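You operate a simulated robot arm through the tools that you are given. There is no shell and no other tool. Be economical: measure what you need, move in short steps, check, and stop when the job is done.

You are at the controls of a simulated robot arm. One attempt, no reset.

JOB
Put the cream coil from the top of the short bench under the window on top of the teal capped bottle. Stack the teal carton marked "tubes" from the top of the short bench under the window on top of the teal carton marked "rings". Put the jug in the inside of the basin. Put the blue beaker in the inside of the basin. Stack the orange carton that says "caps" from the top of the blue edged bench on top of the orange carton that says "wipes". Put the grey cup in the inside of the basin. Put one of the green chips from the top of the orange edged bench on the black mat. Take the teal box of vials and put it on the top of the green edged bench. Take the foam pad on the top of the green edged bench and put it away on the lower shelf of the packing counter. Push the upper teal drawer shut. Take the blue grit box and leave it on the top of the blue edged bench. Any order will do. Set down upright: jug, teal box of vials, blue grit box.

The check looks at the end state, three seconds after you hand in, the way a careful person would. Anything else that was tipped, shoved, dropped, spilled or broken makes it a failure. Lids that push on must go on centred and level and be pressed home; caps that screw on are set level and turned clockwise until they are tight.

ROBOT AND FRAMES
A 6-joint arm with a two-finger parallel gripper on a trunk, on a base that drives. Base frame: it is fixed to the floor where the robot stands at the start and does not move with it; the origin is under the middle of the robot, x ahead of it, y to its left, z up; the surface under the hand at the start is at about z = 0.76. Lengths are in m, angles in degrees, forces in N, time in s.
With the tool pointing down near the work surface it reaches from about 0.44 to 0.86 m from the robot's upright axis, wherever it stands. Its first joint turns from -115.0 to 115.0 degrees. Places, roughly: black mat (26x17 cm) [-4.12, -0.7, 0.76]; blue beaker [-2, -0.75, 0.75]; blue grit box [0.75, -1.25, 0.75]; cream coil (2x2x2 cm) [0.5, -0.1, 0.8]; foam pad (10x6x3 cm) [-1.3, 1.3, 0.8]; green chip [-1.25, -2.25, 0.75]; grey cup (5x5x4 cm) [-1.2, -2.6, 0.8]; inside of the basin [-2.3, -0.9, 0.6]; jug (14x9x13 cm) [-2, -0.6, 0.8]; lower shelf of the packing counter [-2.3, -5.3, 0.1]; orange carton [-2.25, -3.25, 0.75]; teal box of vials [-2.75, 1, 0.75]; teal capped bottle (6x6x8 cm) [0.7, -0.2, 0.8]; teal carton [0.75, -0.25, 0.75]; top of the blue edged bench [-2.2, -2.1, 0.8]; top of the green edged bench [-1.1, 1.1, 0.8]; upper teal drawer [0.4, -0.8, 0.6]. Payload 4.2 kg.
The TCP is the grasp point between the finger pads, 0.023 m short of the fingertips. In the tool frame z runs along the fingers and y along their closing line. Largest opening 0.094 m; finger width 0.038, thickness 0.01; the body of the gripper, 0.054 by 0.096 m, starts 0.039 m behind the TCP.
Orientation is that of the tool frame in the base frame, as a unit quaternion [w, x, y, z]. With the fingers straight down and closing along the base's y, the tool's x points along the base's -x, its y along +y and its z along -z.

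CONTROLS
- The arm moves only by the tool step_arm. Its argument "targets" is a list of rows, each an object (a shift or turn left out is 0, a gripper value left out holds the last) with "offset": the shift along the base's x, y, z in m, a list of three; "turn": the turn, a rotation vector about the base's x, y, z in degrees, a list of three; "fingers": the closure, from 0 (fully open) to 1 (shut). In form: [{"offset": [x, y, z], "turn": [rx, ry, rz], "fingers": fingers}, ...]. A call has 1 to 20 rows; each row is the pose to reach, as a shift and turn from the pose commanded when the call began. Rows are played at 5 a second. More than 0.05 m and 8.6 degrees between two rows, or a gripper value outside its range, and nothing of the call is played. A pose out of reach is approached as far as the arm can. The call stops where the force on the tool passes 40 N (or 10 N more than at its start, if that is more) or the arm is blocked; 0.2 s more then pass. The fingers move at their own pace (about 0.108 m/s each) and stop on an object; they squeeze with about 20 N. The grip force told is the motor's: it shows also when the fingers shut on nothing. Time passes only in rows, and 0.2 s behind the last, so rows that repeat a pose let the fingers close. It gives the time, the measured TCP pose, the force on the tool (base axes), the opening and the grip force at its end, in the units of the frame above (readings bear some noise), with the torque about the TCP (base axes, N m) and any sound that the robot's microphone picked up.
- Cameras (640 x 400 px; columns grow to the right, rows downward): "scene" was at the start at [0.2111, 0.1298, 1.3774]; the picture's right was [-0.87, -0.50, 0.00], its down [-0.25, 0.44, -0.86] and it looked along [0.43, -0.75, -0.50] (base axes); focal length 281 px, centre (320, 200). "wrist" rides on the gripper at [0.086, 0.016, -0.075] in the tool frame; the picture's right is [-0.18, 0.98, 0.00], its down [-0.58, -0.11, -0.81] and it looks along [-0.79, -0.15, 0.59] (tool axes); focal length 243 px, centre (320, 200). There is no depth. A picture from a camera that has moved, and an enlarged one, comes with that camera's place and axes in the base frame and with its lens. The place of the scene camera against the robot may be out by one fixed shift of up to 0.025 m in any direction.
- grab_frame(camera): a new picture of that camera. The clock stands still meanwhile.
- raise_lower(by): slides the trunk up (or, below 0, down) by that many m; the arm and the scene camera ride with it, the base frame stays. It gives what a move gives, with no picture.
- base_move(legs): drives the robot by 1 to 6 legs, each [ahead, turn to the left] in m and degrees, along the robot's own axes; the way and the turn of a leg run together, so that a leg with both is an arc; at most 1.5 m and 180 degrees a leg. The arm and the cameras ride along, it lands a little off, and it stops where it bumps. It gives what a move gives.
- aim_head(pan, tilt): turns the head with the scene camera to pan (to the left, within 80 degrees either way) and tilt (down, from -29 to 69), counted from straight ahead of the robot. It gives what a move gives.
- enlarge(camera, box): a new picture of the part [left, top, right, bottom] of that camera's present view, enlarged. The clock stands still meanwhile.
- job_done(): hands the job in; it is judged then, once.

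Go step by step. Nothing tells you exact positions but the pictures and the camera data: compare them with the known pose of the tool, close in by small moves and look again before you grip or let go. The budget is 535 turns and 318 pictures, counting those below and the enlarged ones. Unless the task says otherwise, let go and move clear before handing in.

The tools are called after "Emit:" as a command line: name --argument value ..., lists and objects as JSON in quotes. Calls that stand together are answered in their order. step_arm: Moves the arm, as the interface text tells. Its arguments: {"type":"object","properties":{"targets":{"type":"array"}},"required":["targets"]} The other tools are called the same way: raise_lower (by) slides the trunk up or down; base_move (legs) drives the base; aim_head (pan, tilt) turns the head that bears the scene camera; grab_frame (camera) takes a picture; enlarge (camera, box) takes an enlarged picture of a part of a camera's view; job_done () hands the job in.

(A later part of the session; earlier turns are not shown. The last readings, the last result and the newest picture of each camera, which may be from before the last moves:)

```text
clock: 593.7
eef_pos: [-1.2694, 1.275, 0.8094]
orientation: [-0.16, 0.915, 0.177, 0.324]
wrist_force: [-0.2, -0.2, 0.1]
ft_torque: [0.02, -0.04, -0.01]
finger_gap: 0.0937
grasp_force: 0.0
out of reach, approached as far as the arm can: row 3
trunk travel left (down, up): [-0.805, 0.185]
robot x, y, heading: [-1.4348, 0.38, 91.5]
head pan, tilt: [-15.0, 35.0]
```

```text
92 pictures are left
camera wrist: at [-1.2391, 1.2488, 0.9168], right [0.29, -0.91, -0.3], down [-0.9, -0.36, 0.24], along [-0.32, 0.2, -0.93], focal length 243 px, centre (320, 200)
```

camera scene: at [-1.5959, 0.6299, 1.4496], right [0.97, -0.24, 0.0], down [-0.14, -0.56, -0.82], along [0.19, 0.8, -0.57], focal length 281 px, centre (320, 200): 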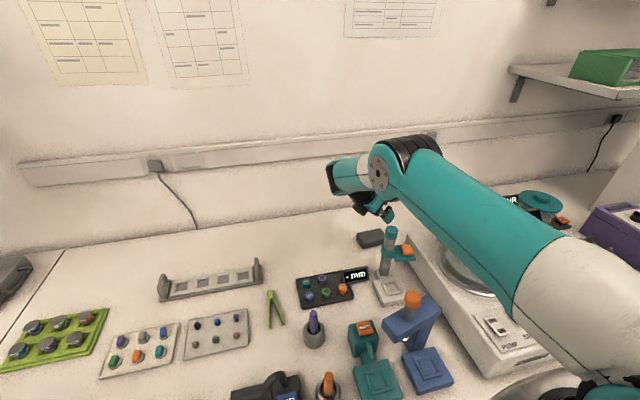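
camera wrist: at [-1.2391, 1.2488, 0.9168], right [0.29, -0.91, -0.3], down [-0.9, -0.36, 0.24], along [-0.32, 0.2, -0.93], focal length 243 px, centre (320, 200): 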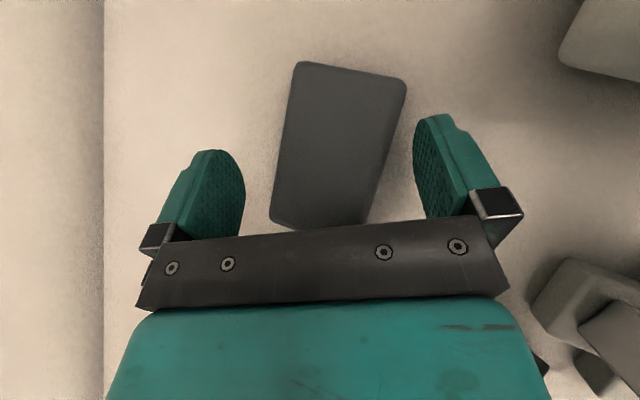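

Emit:
raise_lower --by -0.007

Emit:
step_arm --targets '[{"offset": [0, 0, 0], "fingers": 0.2}, {"offset": [0, 0, 0], "fingers": 0.5}, {"offset": [0, 0, 0], "fingers": 1}, {"offset": [0, 0, 0], "fingers": 1}, {"offset": [0, 0, 0], "fingers": 1}]'

Emit:
grab_frame --camera "wrist"

```text
clock: 594.3
eef_pos: [-1.2696, 1.2744, 0.8014]
orientation: [-0.16, 0.915, 0.177, 0.324]
wrist_force: [-0.2, -0.4, 0.7]
ft_torque: [-0.05, 0.02, 0.01]
finger_gap: 0.0936
grasp_force: 0.0
trunk travel left (down, up): [-0.798, 0.192]
robot x, y, heading: [-1.4326, 0.3819, 91.2]
head pan, tilt: [-15.0, 35.0]
```

```text
clock: 595.5
eef_pos: [-1.2692, 1.2755, 0.8035]
orientation: [-0.16, 0.915, 0.176, 0.325]
wrist_force: [-0.2, 0.9, 4.2]
ft_torque: [0.18, 0.17, -0.1]
finger_gap: 0.0687
grasp_force: 19.6
trunk travel left (down, up): [-0.798, 0.192]
robot x, y, heading: [-1.4344, 0.3792, 91.1]
head pan, tilt: [-15.0, 35.0]
```

```text
91 pictures are left
camera wrist: at [-1.2391, 1.2489, 0.9103], right [0.29, -0.91, -0.3], down [-0.9, -0.36, 0.24], along [-0.32, 0.2, -0.93], focal length 243 px, centre (320, 200)
```

wrist: 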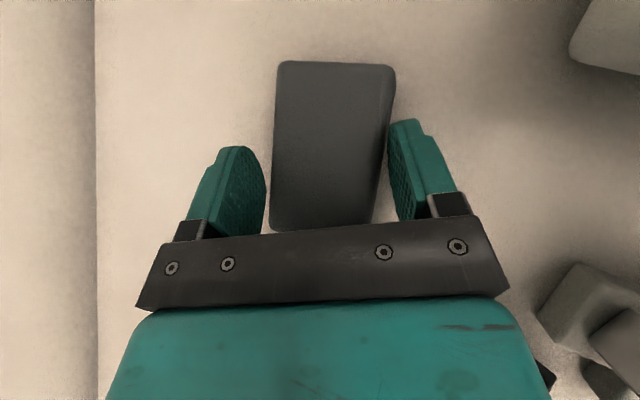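

Emit:
step_arm --targets '[{"offset": [0, -0.005, 0.01], "fingers": 1}, {"offset": [0, -0.01, 0.025], "fingers": 1}, {"offset": [0, -0.015, 0.045], "fingers": 1}]'

Emit:
grab_frame --camera "wrist"

Emit:
enlarge --camera "scene" --box '[300, 120, 460, 310]'

```text
clock: 596.3
eef_pos: [-1.2694, 1.2573, 0.8454]
orientation: [-0.16, 0.915, 0.176, 0.325]
wrist_force: [0.6, -0.3, -1.2]
ft_torque: [-0.02, -0.01, 0.01]
finger_gap: 0.0642
grasp_force: 20.2
trunk travel left (down, up): [-0.798, 0.192]
robot x, y, heading: [-1.4366, 0.3884, 91.1]
head pan, tilt: [-15.0, 35.0]
```

```text
90 pictures are left
camera wrist: at [-1.2398, 1.232, 0.9542], right [0.29, -0.91, -0.29], down [-0.9, -0.36, 0.24], along [-0.32, 0.2, -0.93], focal length 243 px, centre (320, 200)
```

wrist: 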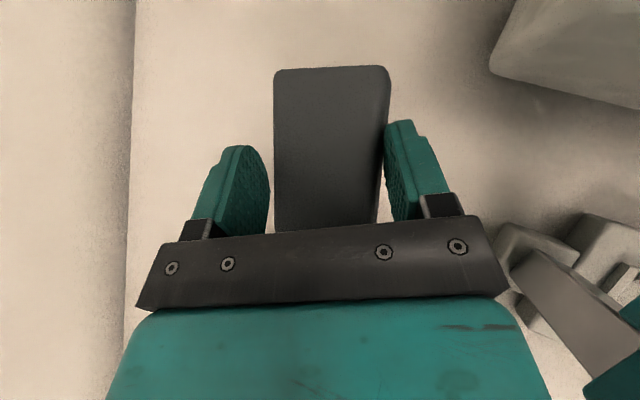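

```text
2.11 times, centred on (380, 215) of scene
camera zoom: at [-1.5962, 0.6285, 1.443], right [0.97, -0.24, 0.0], down [-0.14, -0.56, -0.82], along [0.19, 0.8, -0.57], focal length 591 px, centre (194, 168)
```

zoom: 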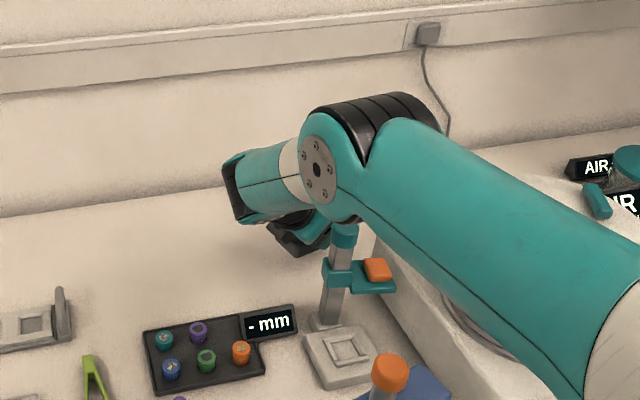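

Foam is held. I'll move it left first (clear of the gauge post), then up and back.

Emit:
step_arm --targets '[{"offset": [-0.03, 0, 0.02]}, {"offset": [-0.07, 0, 0.035]}, {"offset": [-0.11, -0.005, 0.05]}, {"offset": [-0.15, -0.015, 0.07]}, {"offset": [-0.175, -0.04, 0.1]}, {"offset": [-0.19, -0.07, 0.13]}, {"offset": [-0.19, -0.11, 0.15]}, {"offset": [-0.19, -0.15, 0.17]}, {"offset": [-0.19, -0.19, 0.19]}, {"offset": [-0.18, -0.23, 0.21]}, {"offset": [-0.17, -0.27, 0.23]}, {"offset": [-0.17, -0.31, 0.25]}]'

Emit:
grab_frame --camera "scene"

```text
clock: 598.9
eef_pos: [-1.4403, 0.9494, 1.0979]
orientation: [-0.16, 0.916, 0.177, 0.324]
wrist_force: [0.5, -0.3, -0.4]
ft_torque: [-0.01, 0.01, 0.01]
finger_gap: 0.0634
grasp_force: 20.0
trunk travel left (down, up): [-0.798, 0.192]
robot x, y, heading: [-1.4361, 0.3811, 91.1]
head pan, tilt: [-15.0, 35.0]
```

```text
88 pictures are left
camera scene: at [-1.5963, 0.629, 1.4429], right [0.97, -0.24, 0.0], down [-0.14, -0.56, -0.82], along [0.19, 0.8, -0.57], focal length 281 px, centre (320, 200)
```

scene: 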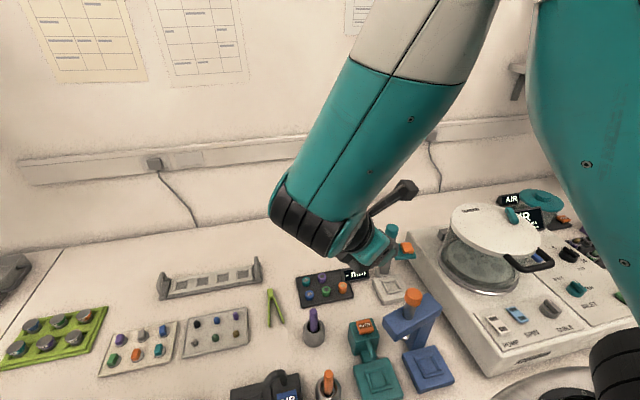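

The gauge is untouched. The pad lies flat when the tool leans ~42°, so I'll rotate the lean to point forward of the robot for later placing, then travel.

Emit:
step_arm --targets '[{"offset": [0, 0, 0.01], "turn": [0, 0, 8]}, {"offset": [0, 0, 0.02], "turn": [0, 0, 16]}, {"offset": [0, 0, 0.03], "turn": [0, 0, 24]}, {"offset": [0, 0, 0.03], "turn": [0, 0, 32]}, {"offset": [0, 0, 0.03], "turn": [0, 0, 40]}, {"offset": [0, 0, 0.03], "turn": [0, 0, 48]}, {"offset": [0, 0, 0.03], "turn": [0, 0, 54]}]'

Emit:
grab_frame --camera "scene"

Emit:
grab_frame --camera "wrist"

```text
clock: 600.5
eef_pos: [-1.4461, 0.9667, 1.1306]
orientation: [-0.289, 0.736, 0.573, 0.217]
wrist_force: [-0.8, 0.0, -0.5]
ft_torque: [-0.02, 0.0, -0.01]
finger_gap: 0.0628
grasp_force: 20.2
out of reach, approached as far as the arm can: row 5, 6, 7
trunk travel left (down, up): [-0.798, 0.192]
robot x, y, heading: [-1.4336, 0.3847, 91.2]
head pan, tilt: [-15.0, 35.0]
```

```text
87 pictures are left
camera scene: at [-1.5965, 0.6282, 1.4431], right [0.97, -0.24, 0.0], down [-0.14, -0.56, -0.82], along [0.19, 0.8, -0.57], focal length 281 px, centre (320, 200)
```

scene: 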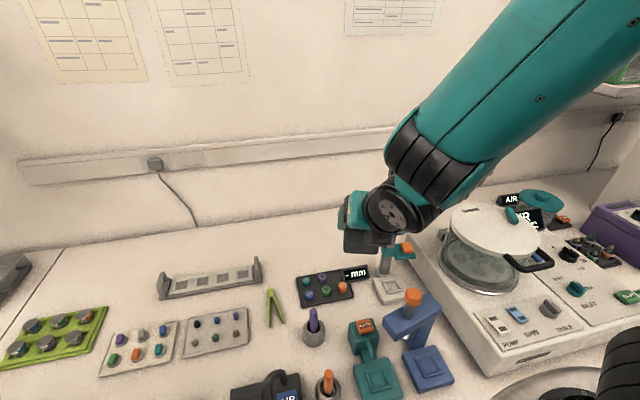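

```text
86 pictures are left
camera wrist: at [-1.4069, 0.9762, 1.2388], right [0.91, -0.3, -0.29], down [-0.24, -0.94, 0.24], along [-0.35, -0.15, -0.93], focal length 243 px, centre (320, 200)
```

wrist: 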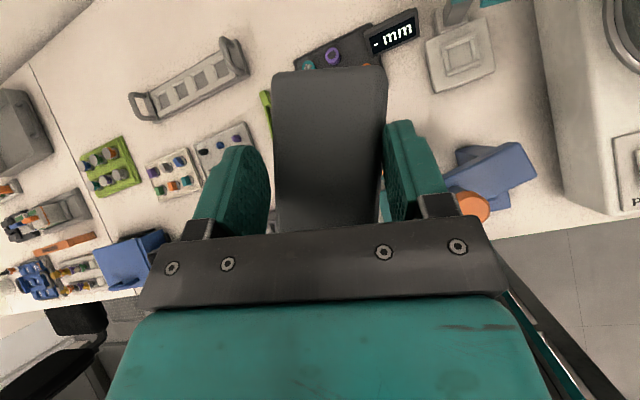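

Emit:
base_move --legs '[[-0.2, 0], [0, 89], [1.08, 0], [0, 46], [0.8, 0], [0, 45]]'

Emit:
base_move --legs '[[1.4, 0], [1.4, 0]]'

```text
clock: 619.0
eef_pos: [-3.0824, -0.9098, 1.1317]
orientation: [-0.217, -0.57, 0.738, -0.288]
wrist_force: [0.7, 0.0, 0.0]
ft_torque: [0.02, -0.02, 0.02]
finger_gap: 0.0599
grasp_force: 20.5
trunk travel left (down, up): [-0.798, 0.192]
robot x, y, heading: [-3.0876, -0.3253, -89.2]
head pan, tilt: [-15.0, 35.0]
```

```text
clock: 632.4
eef_pos: [-3.0561, -3.6575, 1.1313]
orientation: [-0.217, -0.571, 0.738, -0.289]
wrist_force: [0.8, -0.3, -0.4]
ft_torque: [-0.01, 0.01, -0.01]
finger_gap: 0.0589
grasp_force: 20.1
trunk travel left (down, up): [-0.798, 0.192]
robot x, y, heading: [-3.0661, -3.0758, -89.1]
head pan, tilt: [-15.0, 35.0]
```

Emit:
base_move --legs '[[1.38, 0], [0, 89], [0.75, 0], [0, -90]]'

Emit:
aim_head --pan 0 --tilt 45

Emit:
grab_frame --camera "scene"

Emit:
grab_frame --camera "wrist"

```text
clock: 650.4
eef_pos: [-2.2506, -5.0155, 1.1309]
orientation: [-0.214, -0.58, 0.731, -0.291]
wrist_force: [0.2, -0.3, -0.1]
ft_torque: [0.0, 0.01, -0.03]
finger_gap: 0.0588
grasp_force: 20.3
trunk travel left (down, up): [-0.798, 0.192]
robot x, y, heading: [-2.2712, -4.4269, -87.8]
head pan, tilt: [-15.0, 35.0]
```

```text
clock: 651.1
eef_pos: [-2.2498, -5.0154, 1.1299]
orientation: [-0.214, -0.579, 0.731, -0.291]
wrist_force: [-0.7, 0.1, -0.2]
ft_torque: [0.02, -0.01, 0.03]
finger_gap: 0.0587
grasp_force: 19.8
trunk travel left (down, up): [-0.798, 0.192]
robot x, y, heading: [-2.2757, -4.4287, -87.6]
head pan, tilt: [0.0, 45.0]
```

```text
85 pictures are left
camera scene: at [-2.0543, -4.6425, 1.4283], right [-1.0, -0.04, 0.0], down [-0.03, 0.71, -0.71], along [0.03, -0.71, -0.71], focal length 281 px, centre (320, 200)
```

scene: 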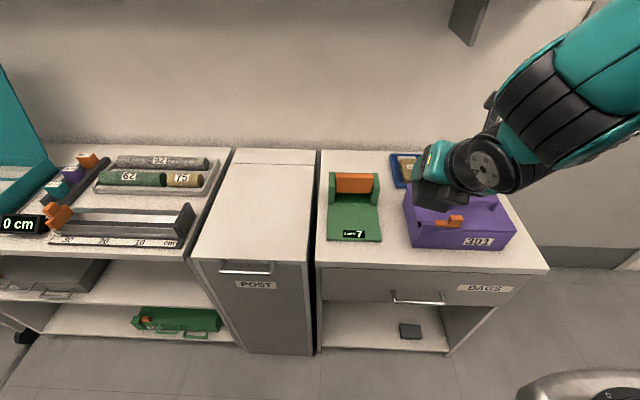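

```text
84 pictures are left
camera wrist: at [-2.2884, -5.0246, 1.2389], right [-0.91, 0.29, -0.29], down [0.22, 0.94, 0.24], along [0.35, 0.15, -0.93], focal length 243 px, centre (320, 200)
```

wrist: 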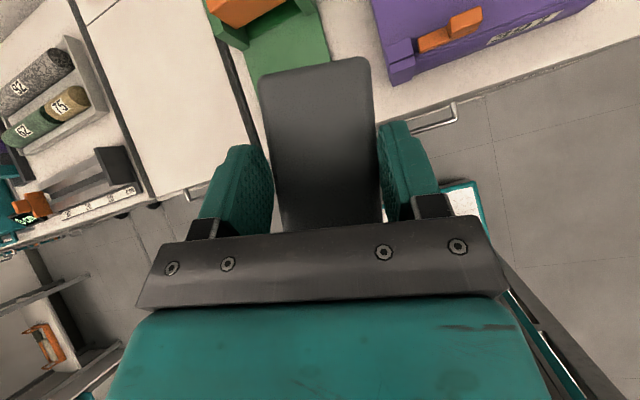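

The packing counter's lower shelf (z≈0.09, opening up to z≈0.54, x -2.06..-2.57) is visible; a black item sits at x≈-2.45. I'll back off slightly and lower the trunk.

Emit:
base_move --legs '[[-0.12, 0]]'

Emit:
raise_lower --by -0.4

Emit:
raise_lower --by -0.37

Emit:
aim_head --pan 0 --tilt 30

Emit:
grab_frame --camera "scene"

Emit:
grab_frame --camera "wrist"

```text
clock: 652.4
eef_pos: [-2.2684, -4.9185, 1.1319]
orientation: [-0.216, -0.573, 0.736, -0.289]
wrist_force: [0.2, 0.4, -0.3]
ft_torque: [0.0, 0.04, 0.02]
finger_gap: 0.0586
grasp_force: 20.0
trunk travel left (down, up): [-0.798, 0.192]
robot x, y, heading: [-2.2809, -4.3374, -88.6]
head pan, tilt: [0.0, 45.0]
stopped in leg 1: the robot was blocked; the commanded pose is now the measured one
```

```text
clock: 656.2
eef_pos: [-2.2687, -4.9201, 0.7323]
orientation: [-0.217, -0.573, 0.736, -0.288]
wrist_force: [0.7, -0.8, -0.8]
ft_torque: [0.0, 0.0, 0.0]
finger_gap: 0.0585
grasp_force: 20.5
trunk travel left (down, up): [-0.398, 0.592]
robot x, y, heading: [-2.2768, -4.3338, -88.6]
head pan, tilt: [0.0, 45.0]
```

```text
clock: 659.8
eef_pos: [-2.2683, -4.9193, 0.3611]
orientation: [-0.217, -0.573, 0.735, -0.289]
wrist_force: [0.5, -0.9, -0.6]
ft_torque: [0.03, -0.01, 0.02]
finger_gap: 0.0586
grasp_force: 20.7
trunk travel left (down, up): [-0.028, 0.962]
robot x, y, heading: [-2.282, -4.3327, -88.5]
head pan, tilt: [0.0, 45.0]
```

```text
clock: 660.6
eef_pos: [-2.2699, -4.9201, 0.361]
orientation: [-0.218, -0.572, 0.737, -0.287]
wrist_force: [-0.1, -0.8, 0.3]
ft_torque: [-0.01, -0.04, 0.01]
finger_gap: 0.0586
grasp_force: 20.0
trunk travel left (down, up): [-0.028, 0.962]
robot x, y, heading: [-2.2812, -4.336, -88.8]
head pan, tilt: [0.0, 30.0]
```

```text
83 pictures are left
camera scene: at [-2.0673, -4.5599, 0.6808], right [-1.0, -0.02, 0.0], down [-0.01, 0.5, -0.87], along [0.02, -0.87, -0.5], focal length 281 px, centre (320, 200)
```

scene: 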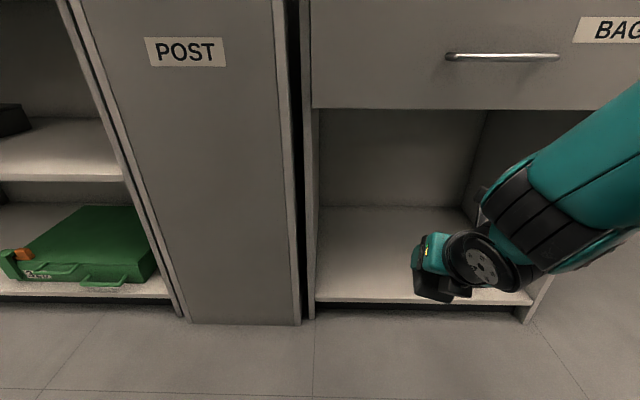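

```text
82 pictures are left
camera wrist: at [-2.3066, -4.9286, 0.469], right [-0.91, 0.31, -0.29], down [0.24, 0.94, 0.24], along [0.35, 0.14, -0.93], focal length 243 px, centre (320, 200)
```

wrist: 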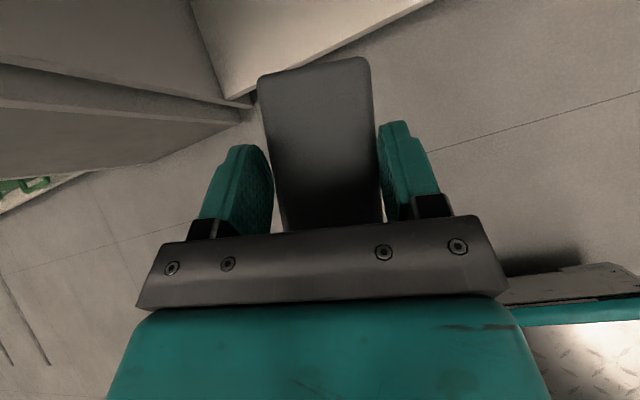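

Emit:
enlarge --camera "scene" --box '[300, 100, 560, 330]'

```text
1.74 times, centred on (430, 215) of scene
camera zoom: at [-2.0673, -4.5599, 0.6808], right [-1.0, -0.02, 0.0], down [-0.01, 0.5, -0.87], along [0.02, -0.87, -0.5], focal length 488 px, centre (129, 174)
```

zoom: 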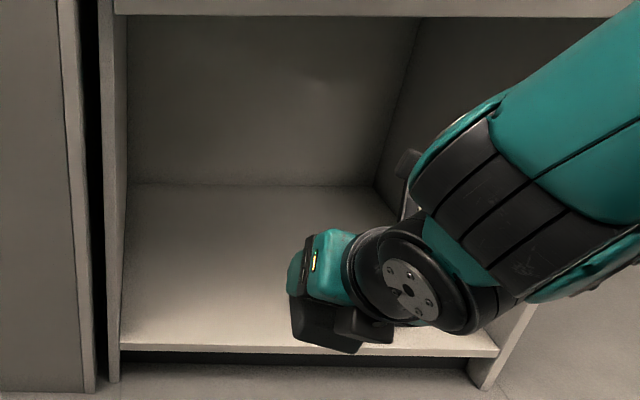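

The pad is level and the opening is clear. I'll lower the arm to z≈0.22, then drive forward under the drawer.

Emit:
step_arm --targets '[{"offset": [0.01, 0, -0.035]}, {"offset": [0.02, 0, -0.07]}, {"offset": [0.03, 0, -0.105]}, {"offset": [0.04, 0, -0.14]}]'

Emit:
base_move --legs '[[0.1, 0]]'

Emit:
grab_frame --camera "scene"

Emit:
grab_frame --camera "wrist"

```text
clock: 661.6
eef_pos: [-2.2335, -4.9219, 0.2213]
orientation: [-0.217, -0.572, 0.737, -0.289]
wrist_force: [0.2, 0.3, 0.6]
ft_torque: [-0.01, 0.01, 0.01]
finger_gap: 0.0586
grasp_force: 20.0
trunk travel left (down, up): [-0.028, 0.962]
robot x, y, heading: [-2.2797, -4.3315, -89.0]
head pan, tilt: [0.0, 30.0]
```

```text
clock: 662.7
eef_pos: [-2.2319, -5.0203, 0.2205]
orientation: [-0.216, -0.572, 0.736, -0.288]
wrist_force: [0.5, 0.3, -0.4]
ft_torque: [-0.01, 0.01, 0.0]
finger_gap: 0.0585
grasp_force: 20.0
trunk travel left (down, up): [-0.028, 0.962]
robot x, y, heading: [-2.2784, -4.4364, -88.7]
head pan, tilt: [0.0, 30.0]
```

```text
80 pictures are left
camera scene: at [-2.0656, -4.6604, 0.6809], right [-1.0, -0.02, 0.0], down [-0.01, 0.5, -0.87], along [0.02, -0.87, -0.5], focal length 281 px, centre (320, 200)
```

scene: 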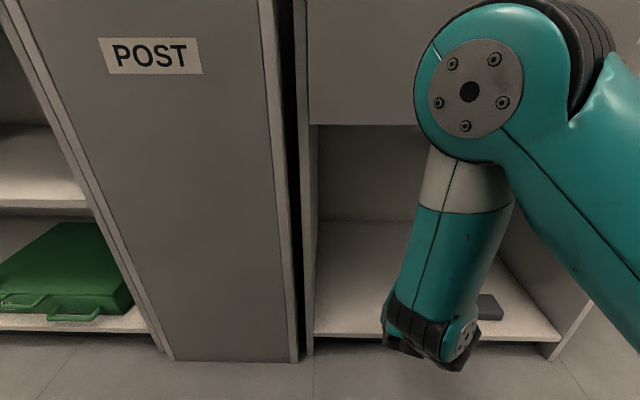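

```text
79 pictures are left
camera wrist: at [-2.2702, -5.0305, 0.3285], right [-0.9, 0.31, -0.29], down [0.24, 0.94, 0.24], along [0.35, 0.14, -0.93], focal length 243 px, centre (320, 200)
```

wrist: 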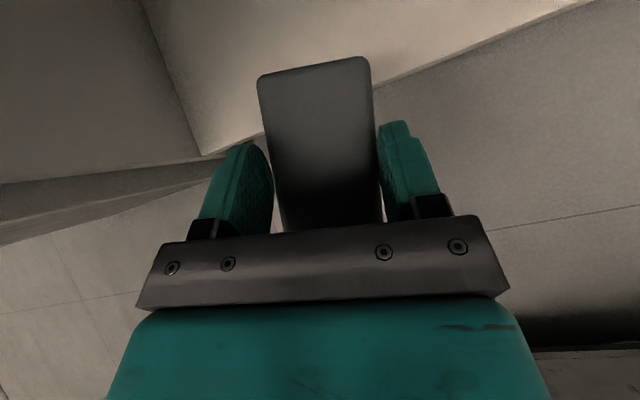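

Geometry check says the elbow stays in front of the counter. I'll extend forward onto the shelf.

Emit:
step_arm --targets '[{"offset": [0.0, -0.03, 0]}, {"offset": [0.0, -0.06, 0]}, {"offset": [0.0, -0.09, 0]}, {"offset": [0.0, -0.12, 0]}]'

Emit:
grab_frame --camera "scene"

Emit:
grab_frame --camera "wrist"

```text
clock: 663.7
eef_pos: [-2.2322, -5.1435, 0.2195]
orientation: [-0.217, -0.572, 0.736, -0.289]
wrist_force: [0.3, -0.1, -0.9]
ft_torque: [-0.01, 0.0, -0.01]
finger_gap: 0.0586
grasp_force: 19.9
trunk travel left (down, up): [-0.028, 0.962]
robot x, y, heading: [-2.2798, -4.4348, -89.0]
head pan, tilt: [0.0, 30.0]
```

```text
78 pictures are left
camera scene: at [-2.0656, -4.6604, 0.6809], right [-1.0, -0.02, 0.0], down [-0.01, 0.5, -0.87], along [0.02, -0.87, -0.5], focal length 281 px, centre (320, 200)
```

scene: 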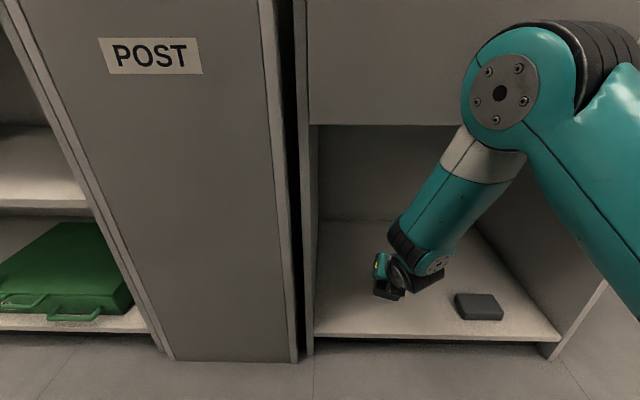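

```text
77 pictures are left
camera wrist: at [-2.2692, -5.152, 0.3281], right [-0.9, 0.31, -0.29], down [0.24, 0.94, 0.24], along [0.35, 0.14, -0.93], focal length 243 px, centre (320, 200)
```

wrist: 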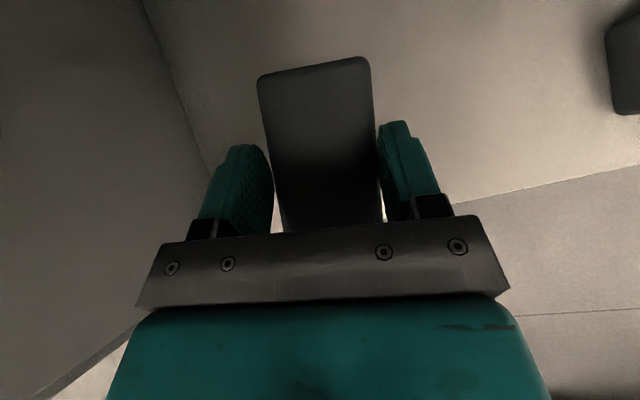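

Emit:
step_arm --targets '[{"offset": [0.0, -0.03, 0]}, {"offset": [0.0, -0.06, 0]}, {"offset": [0.0, -0.085, 0]}, {"offset": [0.0, -0.085, -0.025]}, {"offset": [0.0, -0.085, -0.045]}]'

Emit:
enlarge --camera "scene" --box '[300, 200, 520, 350]'

Emit:
grab_frame --camera "wrist"

```text
clock: 664.9
eef_pos: [-2.2307, -5.2242, 0.1736]
orientation: [-0.216, -0.571, 0.737, -0.288]
wrist_force: [0.6, -0.2, 0.0]
ft_torque: [0.01, -0.02, 0.0]
finger_gap: 0.0586
grasp_force: 20.0
trunk travel left (down, up): [-0.028, 0.962]
robot x, y, heading: [-2.2771, -4.4352, -89.1]
head pan, tilt: [0.0, 30.0]
```

```text
2.67 times, centred on (410, 275) of scene
camera zoom: at [-2.0656, -4.6604, 0.6809], right [-1.0, -0.02, 0.0], down [-0.01, 0.5, -0.87], along [0.02, -0.87, -0.5], focal length 749 px, centre (80, 0)
```

zoom: 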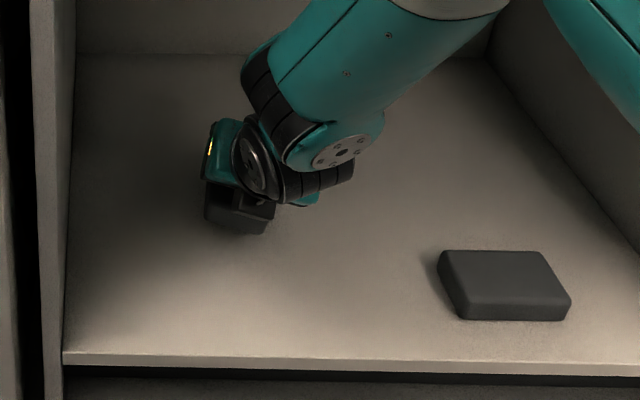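

```text
75 pictures are left
camera wrist: at [-2.2688, -5.2336, 0.2812], right [-0.9, 0.31, -0.29], down [0.24, 0.94, 0.24], along [0.35, 0.14, -0.93], focal length 243 px, centre (320, 200)
```

wrist: 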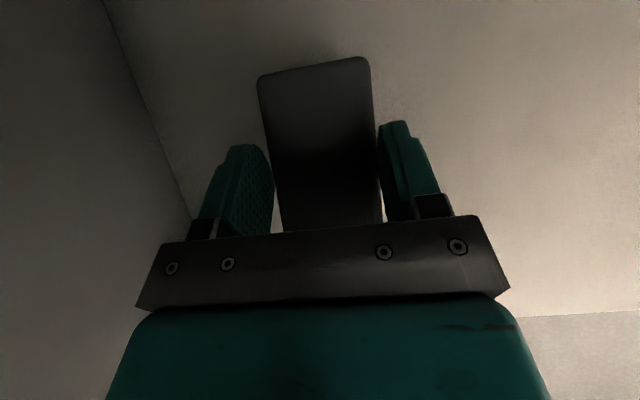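

Emit:
step_arm --targets '[{"offset": [0, 0, -0.006]}, {"offset": [0, 0, -0.012]}, {"offset": [0, 0, -0.016]}]'

Emit:
step_arm --targets '[{"offset": [0, 0, -0.003]}, {"offset": [0, 0, -0.006]}]'

Emit:
step_arm --targets '[{"offset": [0, 0, -0.003]}, {"offset": [0, 0, -0.006]}]'

```text
clock: 665.7
eef_pos: [-2.2317, -5.2265, 0.1603]
orientation: [-0.217, -0.572, 0.737, -0.289]
wrist_force: [0.2, 0.2, -0.4]
ft_torque: [0.01, 0.0, 0.02]
finger_gap: 0.0584
grasp_force: 20.1
trunk travel left (down, up): [-0.028, 0.962]
robot x, y, heading: [-2.2802, -4.4354, -88.8]
head pan, tilt: [0.0, 30.0]
```

```text
clock: 666.3
eef_pos: [-2.2332, -5.2259, 0.1546]
orientation: [-0.217, -0.571, 0.737, -0.289]
wrist_force: [0.3, 0.3, 0.1]
ft_torque: [-0.01, 0.02, 0.0]
finger_gap: 0.0586
grasp_force: 19.8
trunk travel left (down, up): [-0.028, 0.962]
robot x, y, heading: [-2.2806, -4.4337, -88.9]
head pan, tilt: [0.0, 30.0]
```

```text
clock: 666.9
eef_pos: [-2.2338, -5.2258, 0.1483]
orientation: [-0.217, -0.573, 0.736, -0.289]
wrist_force: [0.5, 1.2, -0.3]
ft_torque: [-0.02, 0.01, 0.03]
finger_gap: 0.0587
grasp_force: 20.2
trunk travel left (down, up): [-0.028, 0.962]
robot x, y, heading: [-2.2798, -4.4357, -88.6]
head pan, tilt: [0.0, 30.0]
```

Emit:
step_arm --targets '[{"offset": [0, 0, -0.003]}, {"offset": [0, 0, -0.006]}]'

Emit:
step_arm --targets '[{"offset": [0, 0, -0.003]}, {"offset": [0, 0, -0.006]}]'

Emit:
grab_frame --camera "wrist"

Emit:
enlarge --camera "scene" --box '[300, 200, 520, 350]'

```text
clock: 667.5
eef_pos: [-2.2334, -5.2286, 0.1445]
orientation: [-0.218, -0.571, 0.736, -0.29]
wrist_force: [-0.5, 1.6, 13.1]
ft_torque: [0.67, 0.21, -0.03]
finger_gap: 0.0586
grasp_force: 19.5
trunk travel left (down, up): [-0.028, 0.962]
robot x, y, heading: [-2.2809, -4.4363, -88.8]
head pan, tilt: [0.0, 30.0]
```

```text
clock: 668.1
eef_pos: [-2.2306, -5.2277, 0.137]
orientation: [-0.217, -0.571, 0.736, -0.292]
wrist_force: [12.1, -4.9, 21.7]
ft_torque: [-0.08, -0.03, -0.13]
finger_gap: 0.06
grasp_force: 20.7
trunk travel left (down, up): [-0.028, 0.962]
robot x, y, heading: [-2.275, -4.4346, -88.8]
head pan, tilt: [0.0, 30.0]
```

```text
74 pictures are left
camera wrist: at [-2.2689, -5.2364, 0.2443], right [-0.9, 0.3, -0.3], down [0.24, 0.94, 0.23], along [0.35, 0.14, -0.93], focal length 243 px, centre (320, 200)
```

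wrist: 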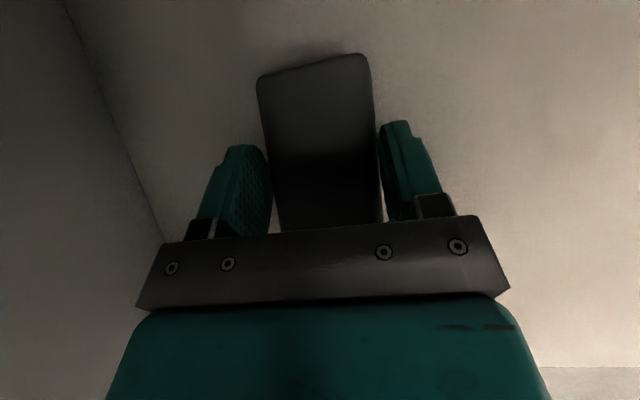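

```text
2.67 times, centred on (410, 275) of scene
camera zoom: at [-2.0653, -4.6599, 0.6812], right [-1.0, -0.02, 0.0], down [-0.01, 0.5, -0.87], along [0.02, -0.87, -0.5], focal length 749 px, centre (80, 0)
```

zoom: 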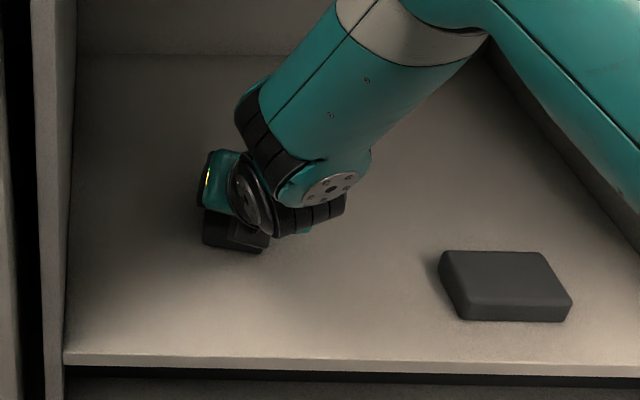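

Pad is on the shelf. Release, lift, withdraw.

Emit:
step_arm --targets '[{"offset": [0, 0, 0.004], "fingers": 1}, {"offset": [0, 0, 0.005], "fingers": 0.3}, {"offset": [0, 0, 0.006], "fingers": 0.05}, {"offset": [0, 0, 0.02], "fingers": 0}, {"offset": [0, 0, 0.045], "fingers": 0}, {"offset": [0, 0, 0.07], "fingers": 0}]'

Emit:
grab_frame --camera "wrist"

Emit:
step_arm --targets '[{"offset": [0, 0.04, 0.01]}, {"offset": [0, 0.08, 0.02]}, {"offset": [0, 0.12, 0.02]}, {"offset": [0, 0.16, 0.02]}, {"offset": [0, 0.2, 0.03]}, {"offset": [0, 0.22, 0.05]}]'

Emit:
grab_frame --camera "scene"

```text
clock: 669.5
eef_pos: [-2.2328, -5.2278, 0.2042]
orientation: [-0.217, -0.572, 0.737, -0.288]
wrist_force: [0.5, -1.1, -1.4]
ft_torque: [0.0, -0.02, 0.0]
finger_gap: 0.0939
grasp_force: 0.1
trunk travel left (down, up): [-0.028, 0.962]
robot x, y, heading: [-2.2792, -4.433, -88.7]
head pan, tilt: [0.0, 30.0]
```

```text
72 pictures are left
camera wrist: at [-2.2704, -5.2363, 0.3123], right [-0.91, 0.31, -0.29], down [0.24, 0.94, 0.24], along [0.35, 0.14, -0.93], focal length 243 px, centre (320, 200)
```

wrist: 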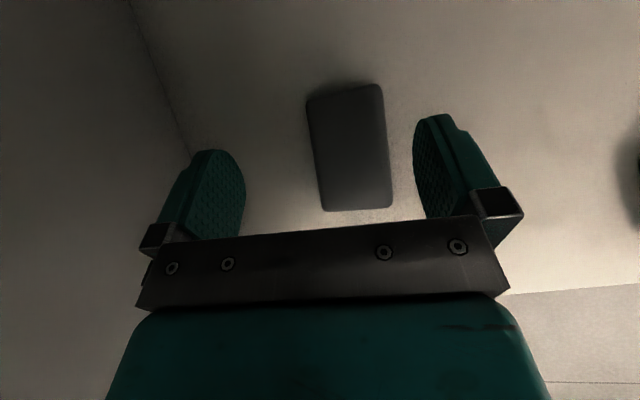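

```text
clock: 670.9
eef_pos: [-2.2312, -5.0062, 0.257]
orientation: [-0.217, -0.571, 0.737, -0.288]
wrist_force: [0.1, -1.0, -0.6]
ft_torque: [0.03, -0.01, -0.02]
finger_gap: 0.0941
grasp_force: 0.0
trunk travel left (down, up): [-0.028, 0.962]
robot x, y, heading: [-2.2791, -4.4359, -88.7]
head pan, tilt: [0.0, 30.0]
```

```text
71 pictures are left
camera scene: at [-2.0656, -4.6605, 0.6808], right [-1.0, -0.02, 0.0], down [-0.01, 0.5, -0.87], along [0.02, -0.87, -0.5], focal length 281 px, centre (320, 200)
```

scene: 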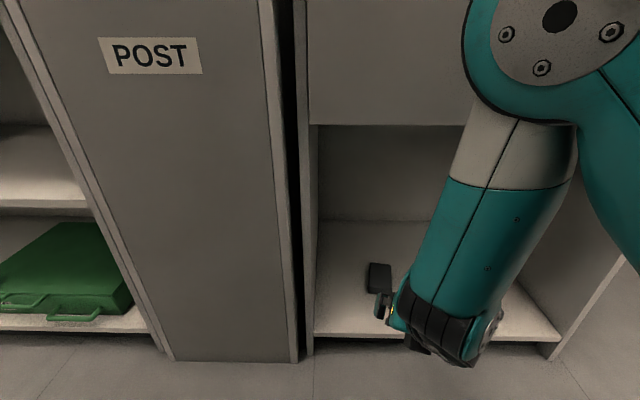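

Foam pad is flat on the lower shelf. Back off, raise, and straighten the tool.

Emit:
base_move --legs '[[0.0, 0], [-0.08, 0]]'

Emit:
raise_lower --by 0.4

Emit:
raise_lower --by 0.36

Emit:
step_arm --targets '[{"offset": [0, 0, 0], "turn": [7, 0, 0]}, {"offset": [0, 0.01, 0.02], "turn": [14, 0, 0]}, {"offset": [0, 0.02, 0.04], "turn": [21, 0, 0]}, {"offset": [0, 0.03, 0.06], "turn": [28, 0, 0]}, {"offset": [0, 0.04, 0.08], "turn": [35, 0, 0]}, {"offset": [0, 0.05, 0.1], "turn": [42, 0, 0]}]'

```text
clock: 672.3
eef_pos: [-2.2323, -4.9251, 0.2554]
orientation: [-0.217, -0.572, 0.736, -0.289]
wrist_force: [0.5, -0.4, 0.3]
ft_torque: [-0.03, 0.02, 0.0]
finger_gap: 0.0936
grasp_force: 0.1
trunk travel left (down, up): [-0.028, 0.962]
robot x, y, heading: [-2.2818, -4.3541, -88.7]
head pan, tilt: [0.0, 30.0]
```

```text
clock: 676.1
eef_pos: [-2.2321, -4.9259, 0.6565]
orientation: [-0.216, -0.572, 0.736, -0.289]
wrist_force: [-0.4, 1.2, 0.5]
ft_torque: [0.03, -0.02, 0.02]
finger_gap: 0.0937
grasp_force: 0.0
trunk travel left (down, up): [-0.428, 0.562]
robot x, y, heading: [-2.2823, -4.3559, -88.7]
head pan, tilt: [0.0, 30.0]
```

```text
clock: 679.6
eef_pos: [-2.2327, -4.9264, 1.0157]
orientation: [-0.217, -0.572, 0.737, -0.288]
wrist_force: [-0.1, 0.0, -0.1]
ft_torque: [0.03, 0.01, 0.04]
finger_gap: 0.0942
grasp_force: 0.0
trunk travel left (down, up): [-0.788, 0.202]
robot x, y, heading: [-2.2813, -4.3556, -88.9]
head pan, tilt: [0.0, 30.0]
```

```text
clock: 681.0
eef_pos: [-2.2344, -4.8737, 1.1149]
orientation: [0.002, -0.613, 0.79, -0.005]
wrist_force: [-0.3, 0.0, -0.6]
ft_torque: [0.02, -0.02, -0.03]
finger_gap: 0.0944
grasp_force: 0.2
trunk travel left (down, up): [-0.788, 0.202]
robot x, y, heading: [-2.2809, -4.3512, -88.8]
head pan, tilt: [0.0, 30.0]
```

Emit:
base_move --legs '[[0.1, 0], [0, 89], [1.2, 0], [0.65, 0], [0, 90], [1.1, 0]]'

Emit:
base_move --legs '[[1.05, 0], [0, 90]]'

Emit:
aim_head --pan 0 --tilt 38

Emit:
grab_frame --camera "scene"

```text
clock: 704.2
eef_pos: [-0.4875, -2.7788, 1.1147]
orientation: [-0.006, 0.791, 0.612, -0.001]
wrist_force: [-0.4, 0.2, -0.1]
ft_torque: [0.01, 0.02, -0.01]
finger_gap: 0.0941
grasp_force: 0.0
trunk travel left (down, up): [-0.788, 0.202]
robot x, y, heading: [-0.4408, -3.3002, 91.2]
head pan, tilt: [0.0, 30.0]
```

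```text
clock: 713.2
eef_pos: [-0.9878, -2.3228, 1.1147]
orientation: [-0.001, 0.131, 0.991, -0.005]
wrist_force: [0.2, 0.9, 0.5]
ft_torque: [0.02, -0.02, 0.02]
finger_gap: 0.0939
grasp_force: 0.1
trunk travel left (down, up): [-0.788, 0.202]
robot x, y, heading: [-0.4686, -2.2812, -179.2]
head pan, tilt: [0.0, 30.0]
```

```text
clock: 713.9
eef_pos: [-0.9867, -2.3228, 1.1137]
orientation: [-0.003, 0.13, 0.991, -0.005]
wrist_force: [0.6, 0.4, 0.2]
ft_torque: [0.01, 0.03, -0.01]
finger_gap: 0.0941
grasp_force: 0.1
trunk travel left (down, up): [-0.788, 0.202]
robot x, y, heading: [-0.4653, -2.2776, -179.4]
head pan, tilt: [0.0, 38.0]
```

```text
70 pictures are left
camera scene: at [-0.6885, -2.4644, 1.4286], right [-0.01, 1.0, 0.0], down [0.62, 0.01, -0.79], along [-0.79, -0.01, -0.62], focal length 281 px, centre (320, 200)
```

scene: 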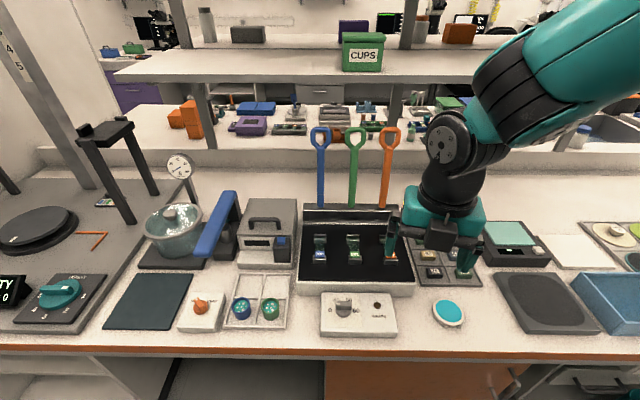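

The chip board is at right; green chips are 72 and 29. I'll go over chip 29 (≈(-1.205,-2.075)) and look with the wrist camera.

Emit:
step_arm --targets '[{"offset": [-0.03, 0.035, 0], "turn": [0, 0, 5]}, {"offset": [-0.06, 0.07, 0], "turn": [0, 0, 10]}, {"offset": [-0.09, 0.105, 0], "turn": [0, 0, 15]}, {"offset": [-0.12, 0.14, 0], "turn": [0, 0, 15]}, {"offset": [-0.15, 0.175, 0], "turn": [0, 0, 15]}, {"offset": [-0.18, 0.21, 0], "turn": [0, 0, 15]}, {"offset": [-0.218, 0.238, 0], "turn": [0, 0, 15]}, {"offset": [-0.218, 0.248, -0.04], "turn": [0, 0, 15]}, {"offset": [-0.218, 0.248, -0.08], "turn": [0, 0, 15]}, {"offset": [-0.218, 0.248, -0.12], "turn": [0, 0, 15]}, {"offset": [-0.218, 0.248, -0.16], "turn": [0, 0, 15]}]'

Emit:
grab_frame --camera "wrist"

Emit:
enlarge --camera "scene" --box '[380, 190, 540, 320]'

```text
clock: 716.3
eef_pos: [-1.2401, -2.2012, 0.9704]
orientation: [0.002, 0.042, 0.999, -0.018]
wrist_force: [-0.9, 0.3, -0.4]
ft_torque: [-0.03, 0.02, 0.03]
finger_gap: 0.094
grasp_force: 0.0
out of reach, approached as far as the arm can: row 3, 4, 5, 6, 7, 8, 9, 10, 11
trunk travel left (down, up): [-0.788, 0.202]
robot x, y, heading: [-0.4661, -2.2745, -179.2]
head pan, tilt: [0.0, 38.0]
```

```text
69 pictures are left
camera wrist: at [-1.3244, -2.1759, 1.0422], right [0.26, 0.96, -0.04], down [0.57, -0.12, 0.81], along [0.78, -0.24, -0.58], focal length 243 px, centre (320, 200)
```

wrist: 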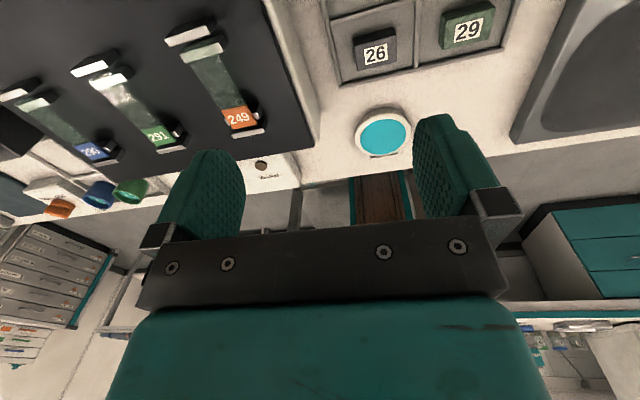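

```text
3.08 times, centred on (460, 255) of scene
camera zoom: at [-0.6881, -2.4643, 1.4287], right [-0.01, 1.0, 0.0], down [0.62, 0.01, -0.79], along [-0.79, -0.01, -0.62], focal length 864 px, centre (-111, 31)
```

zoom: 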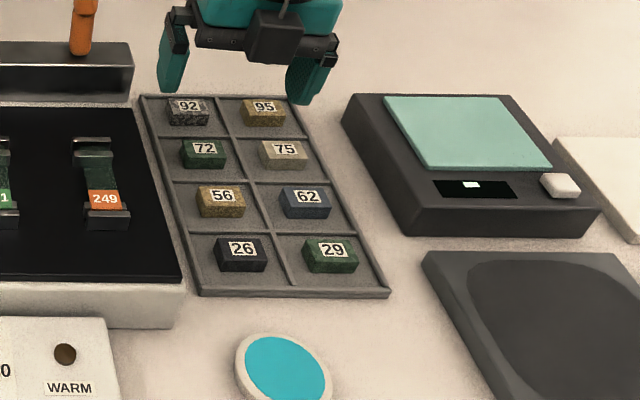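

The wrist is near its limit in this flipped orientation; I'll retract and rotate the tool back 175° (camera on the robot side).

Emit:
step_arm --targets '[{"offset": [0.02, 0, 0.02], "turn": [0, 0, -8]}, {"offset": [0.05, 0, 0.04], "turn": [0, 0, -16]}, {"offset": [0.08, 0, 0.06], "turn": [0, 0, -24]}, {"offset": [0.11, 0, 0.08], "turn": [0, 0, -32]}, {"offset": [0.14, 0, 0.1], "turn": [0, 0, -40]}, {"offset": [0.16, 0, 0.1], "turn": [0, 0, -48]}, {"offset": [0.16, 0, 0.1], "turn": [0, 0, -56]}, {"offset": [0.16, 0, 0.1], "turn": [0, 0, -64]}, {"offset": [0.16, 0, 0.1], "turn": [0, 0, -72]}, {"offset": [0.16, 0, 0.1], "turn": [0, 0, -80]}, {"offset": [0.16, 0, 0.1], "turn": [0, 0, -88]}]'

Emit:
step_arm --targets '[{"offset": [0, 0, 0], "turn": [0, 0, -8]}, {"offset": [0, 0, 0], "turn": [0, 0, -16]}, {"offset": [0, 0, 0], "turn": [0, 0, -24]}, {"offset": [0, 0, 0], "turn": [0, 0, -32]}, {"offset": [0, 0, 0], "turn": [0, 0, -40]}, {"offset": [0, 0, 0], "turn": [0, 0, -48]}, {"offset": [0, 0, 0], "turn": [0, 0, -56]}, {"offset": [0, 0, 0], "turn": [0, 0, -64]}, {"offset": [0, 0, 0], "turn": [0, 0, -72]}, {"offset": [0, 0, 0], "turn": [0, 0, -80]}, {"offset": [0, 0, 0], "turn": [0, 0, -86]}]'

```text
clock: 718.7
eef_pos: [-1.0758, -2.1926, 1.0655]
orientation: [-0.012, 0.723, 0.69, -0.016]
wrist_force: [0.6, -0.8, -0.6]
ft_torque: [0.02, 0.01, -0.01]
finger_gap: 0.0942
grasp_force: 0.1
trunk travel left (down, up): [-0.788, 0.202]
robot x, y, heading: [-0.4689, -2.2796, -179.3]
head pan, tilt: [0.0, 38.0]
```

```text
clock: 721.1
eef_pos: [-1.0758, -2.1941, 1.066]
orientation: [-0.02, 1.0, 0.011, -0.005]
wrist_force: [-0.6, 0.2, -0.4]
ft_torque: [0.01, 0.01, 0.0]
finger_gap: 0.094
grasp_force: 0.1
trunk travel left (down, up): [-0.788, 0.202]
robot x, y, heading: [-0.4693, -2.2809, -179.2]
head pan, tilt: [0.0, 38.0]
```

Emit:
step_arm --targets '[{"offset": [-0.03, 0.03, 0], "turn": [-2.3, -0.6, 0]}, {"offset": [-0.06, 0.06, 0], "turn": [-2.3, -0.6, 0]}, {"offset": [-0.09, 0.09, 0], "turn": [-2.3, -0.6, 0]}, {"offset": [-0.131, 0.112, -0.01], "turn": [-2.3, -0.6, 0]}, {"offset": [-0.131, 0.124, -0.05], "turn": [-2.3, -0.6, 0]}, {"offset": [-0.131, 0.124, -0.1], "turn": [-2.3, -0.6, 0]}, {"offset": [-0.131, 0.124, -0.14], "turn": [-2.3, -0.6, 0]}]'

Emit:
grab_frame --camera "wrist"

```text
clock: 722.7
eef_pos: [-1.2092, -2.0677, 0.9213]
orientation: [0.0, 1.0, 0.013, 0.001]
wrist_force: [0.8, 0.4, -0.1]
ft_torque: [-0.02, 0.02, 0.0]
finger_gap: 0.094
grasp_force: 0.0
trunk travel left (down, up): [-0.788, 0.202]
robot x, y, heading: [-0.4673, -2.2789, -179.2]
head pan, tilt: [0.0, 38.0]
```

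```text
67 pictures are left
camera wrist: at [-1.123, -2.0804, 0.9955], right [-0.16, -0.99, 0.0], down [-0.58, 0.1, 0.81], along [-0.8, 0.13, -0.59], focal length 243 px, centre (320, 200)
```

wrist: 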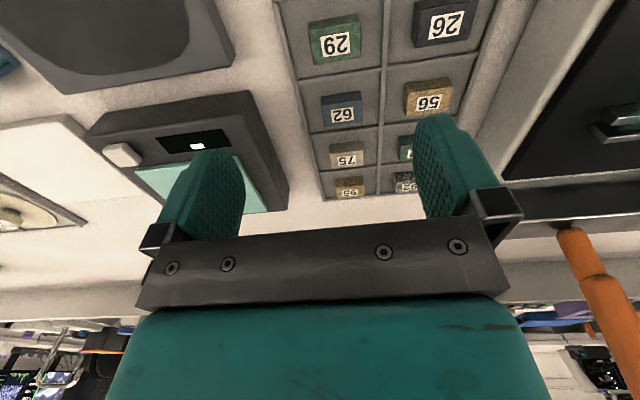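

Emit:
step_arm --targets '[{"offset": [0.003, -0.011, -0.02], "fingers": 0.2}, {"offset": [0.003, -0.011, -0.05], "fingers": 0.3}, {"offset": [0.003, -0.011, -0.08], "fingers": 0.3}]'

Emit:
grab_frame --camera "wrist"

```text
clock: 723.5
eef_pos: [-1.2069, -2.0802, 0.8433]
orientation: [-0.001, 1.0, 0.012, 0.001]
wrist_force: [-0.3, -0.5, -0.1]
ft_torque: [0.0, 0.01, -0.01]
finger_gap: 0.0658
grasp_force: 0.1
trunk travel left (down, up): [-0.788, 0.202]
robot x, y, heading: [-0.4672, -2.2793, -179.2]
head pan, tilt: [0.0, 38.0]
```

```text
66 pictures are left
camera wrist: at [-1.1196, -2.0931, 0.9169], right [-0.16, -0.99, 0.0], down [-0.59, 0.1, 0.8], along [-0.79, 0.13, -0.59], focal length 243 px, centre (320, 200)
```

wrist: 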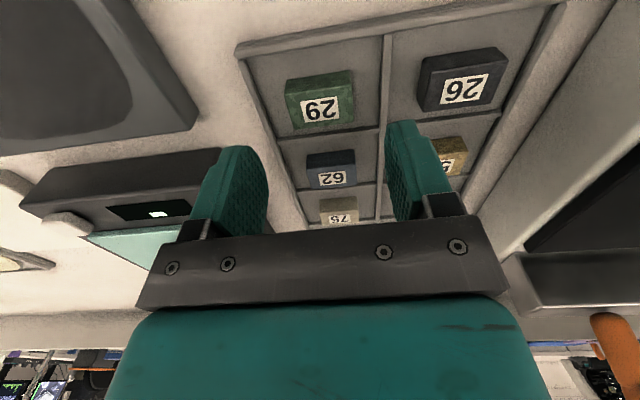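

Emit:
step_arm --targets '[{"offset": [-0.002, 0.001, -0.02], "fingers": 0.4}, {"offset": [-0.002, 0.001, -0.035], "fingers": 0.4}, {"offset": [-0.002, 0.001, -0.045], "fingers": 0.4}]'

Emit:
grab_frame --camera "wrist"

```text
clock: 724.3
eef_pos: [-1.2059, -2.0769, 0.7991]
orientation: [0.0, 1.0, 0.012, 0.001]
wrist_force: [-0.3, 0.2, -0.3]
ft_torque: [0.01, -0.01, 0.02]
finger_gap: 0.0563
grasp_force: 0.1
trunk travel left (down, up): [-0.788, 0.202]
robot x, y, heading: [-0.4656, -2.2786, -179.4]
head pan, tilt: [0.0, 38.0]
```

```text
65 pictures are left
camera wrist: at [-1.1198, -2.0913, 0.8735], right [-0.16, -0.99, 0.0], down [-0.59, 0.1, 0.8], along [-0.79, 0.13, -0.59], focal length 243 px, centre (320, 200)
```

wrist: 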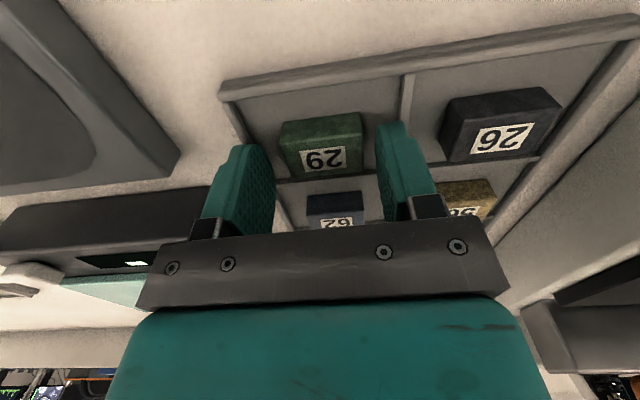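

Emit:
step_arm --targets '[{"offset": [-0.003, 0, -0.004]}, {"offset": [-0.003, 0, -0.007]}, {"offset": [-0.003, 0, -0.007], "fingers": 0.6}, {"offset": [-0.003, 0, -0.007], "fingers": 1}, {"offset": [-0.003, 0, -0.007], "fingers": 1}]'

Emit:
step_arm --targets '[{"offset": [0, 0, 0.01], "fingers": 1}, {"offset": [0, 0, 0.03], "fingers": 1}, {"offset": [0, 0, 0.06], "fingers": 1}]'

Emit:
grab_frame --camera "wrist"

```text
clock: 725.5
eef_pos: [-1.2084, -2.0795, 0.7932]
orientation: [0.0, 1.0, 0.014, 0.0]
wrist_force: [-3.7, -5.7, 21.3]
ft_torque: [-0.13, 0.05, -0.03]
finger_gap: 0.0394
grasp_force: 19.5
trunk travel left (down, up): [-0.788, 0.202]
robot x, y, heading: [-0.4643, -2.2777, -179.1]
head pan, tilt: [0.0, 38.0]
```

```text
clock: 726.3
eef_pos: [-1.2076, -2.0793, 0.8521]
orientation: [0.001, 1.0, 0.012, 0.002]
wrist_force: [-0.6, 0.1, -1.4]
ft_torque: [-0.01, 0.03, 0.03]
finger_gap: 0.0392
grasp_force: 20.0
trunk travel left (down, up): [-0.788, 0.202]
robot x, y, heading: [-0.4655, -2.2807, -179.3]
head pan, tilt: [0.0, 38.0]
```

```text
64 pictures are left
camera wrist: at [-1.1211, -2.0925, 0.9279], right [-0.16, -0.99, 0.0], down [-0.59, 0.1, 0.8], along [-0.79, 0.13, -0.6], focal length 243 px, centre (320, 200)
```

wrist: 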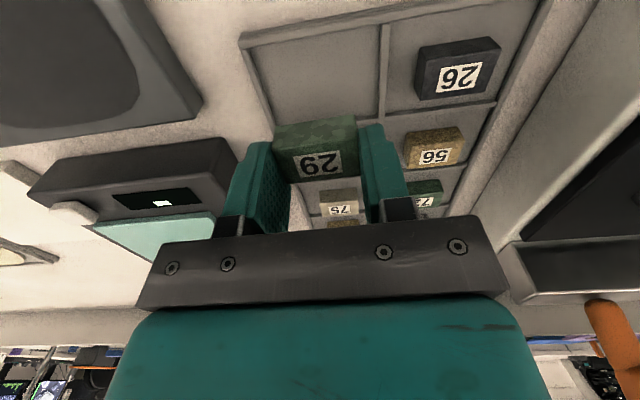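

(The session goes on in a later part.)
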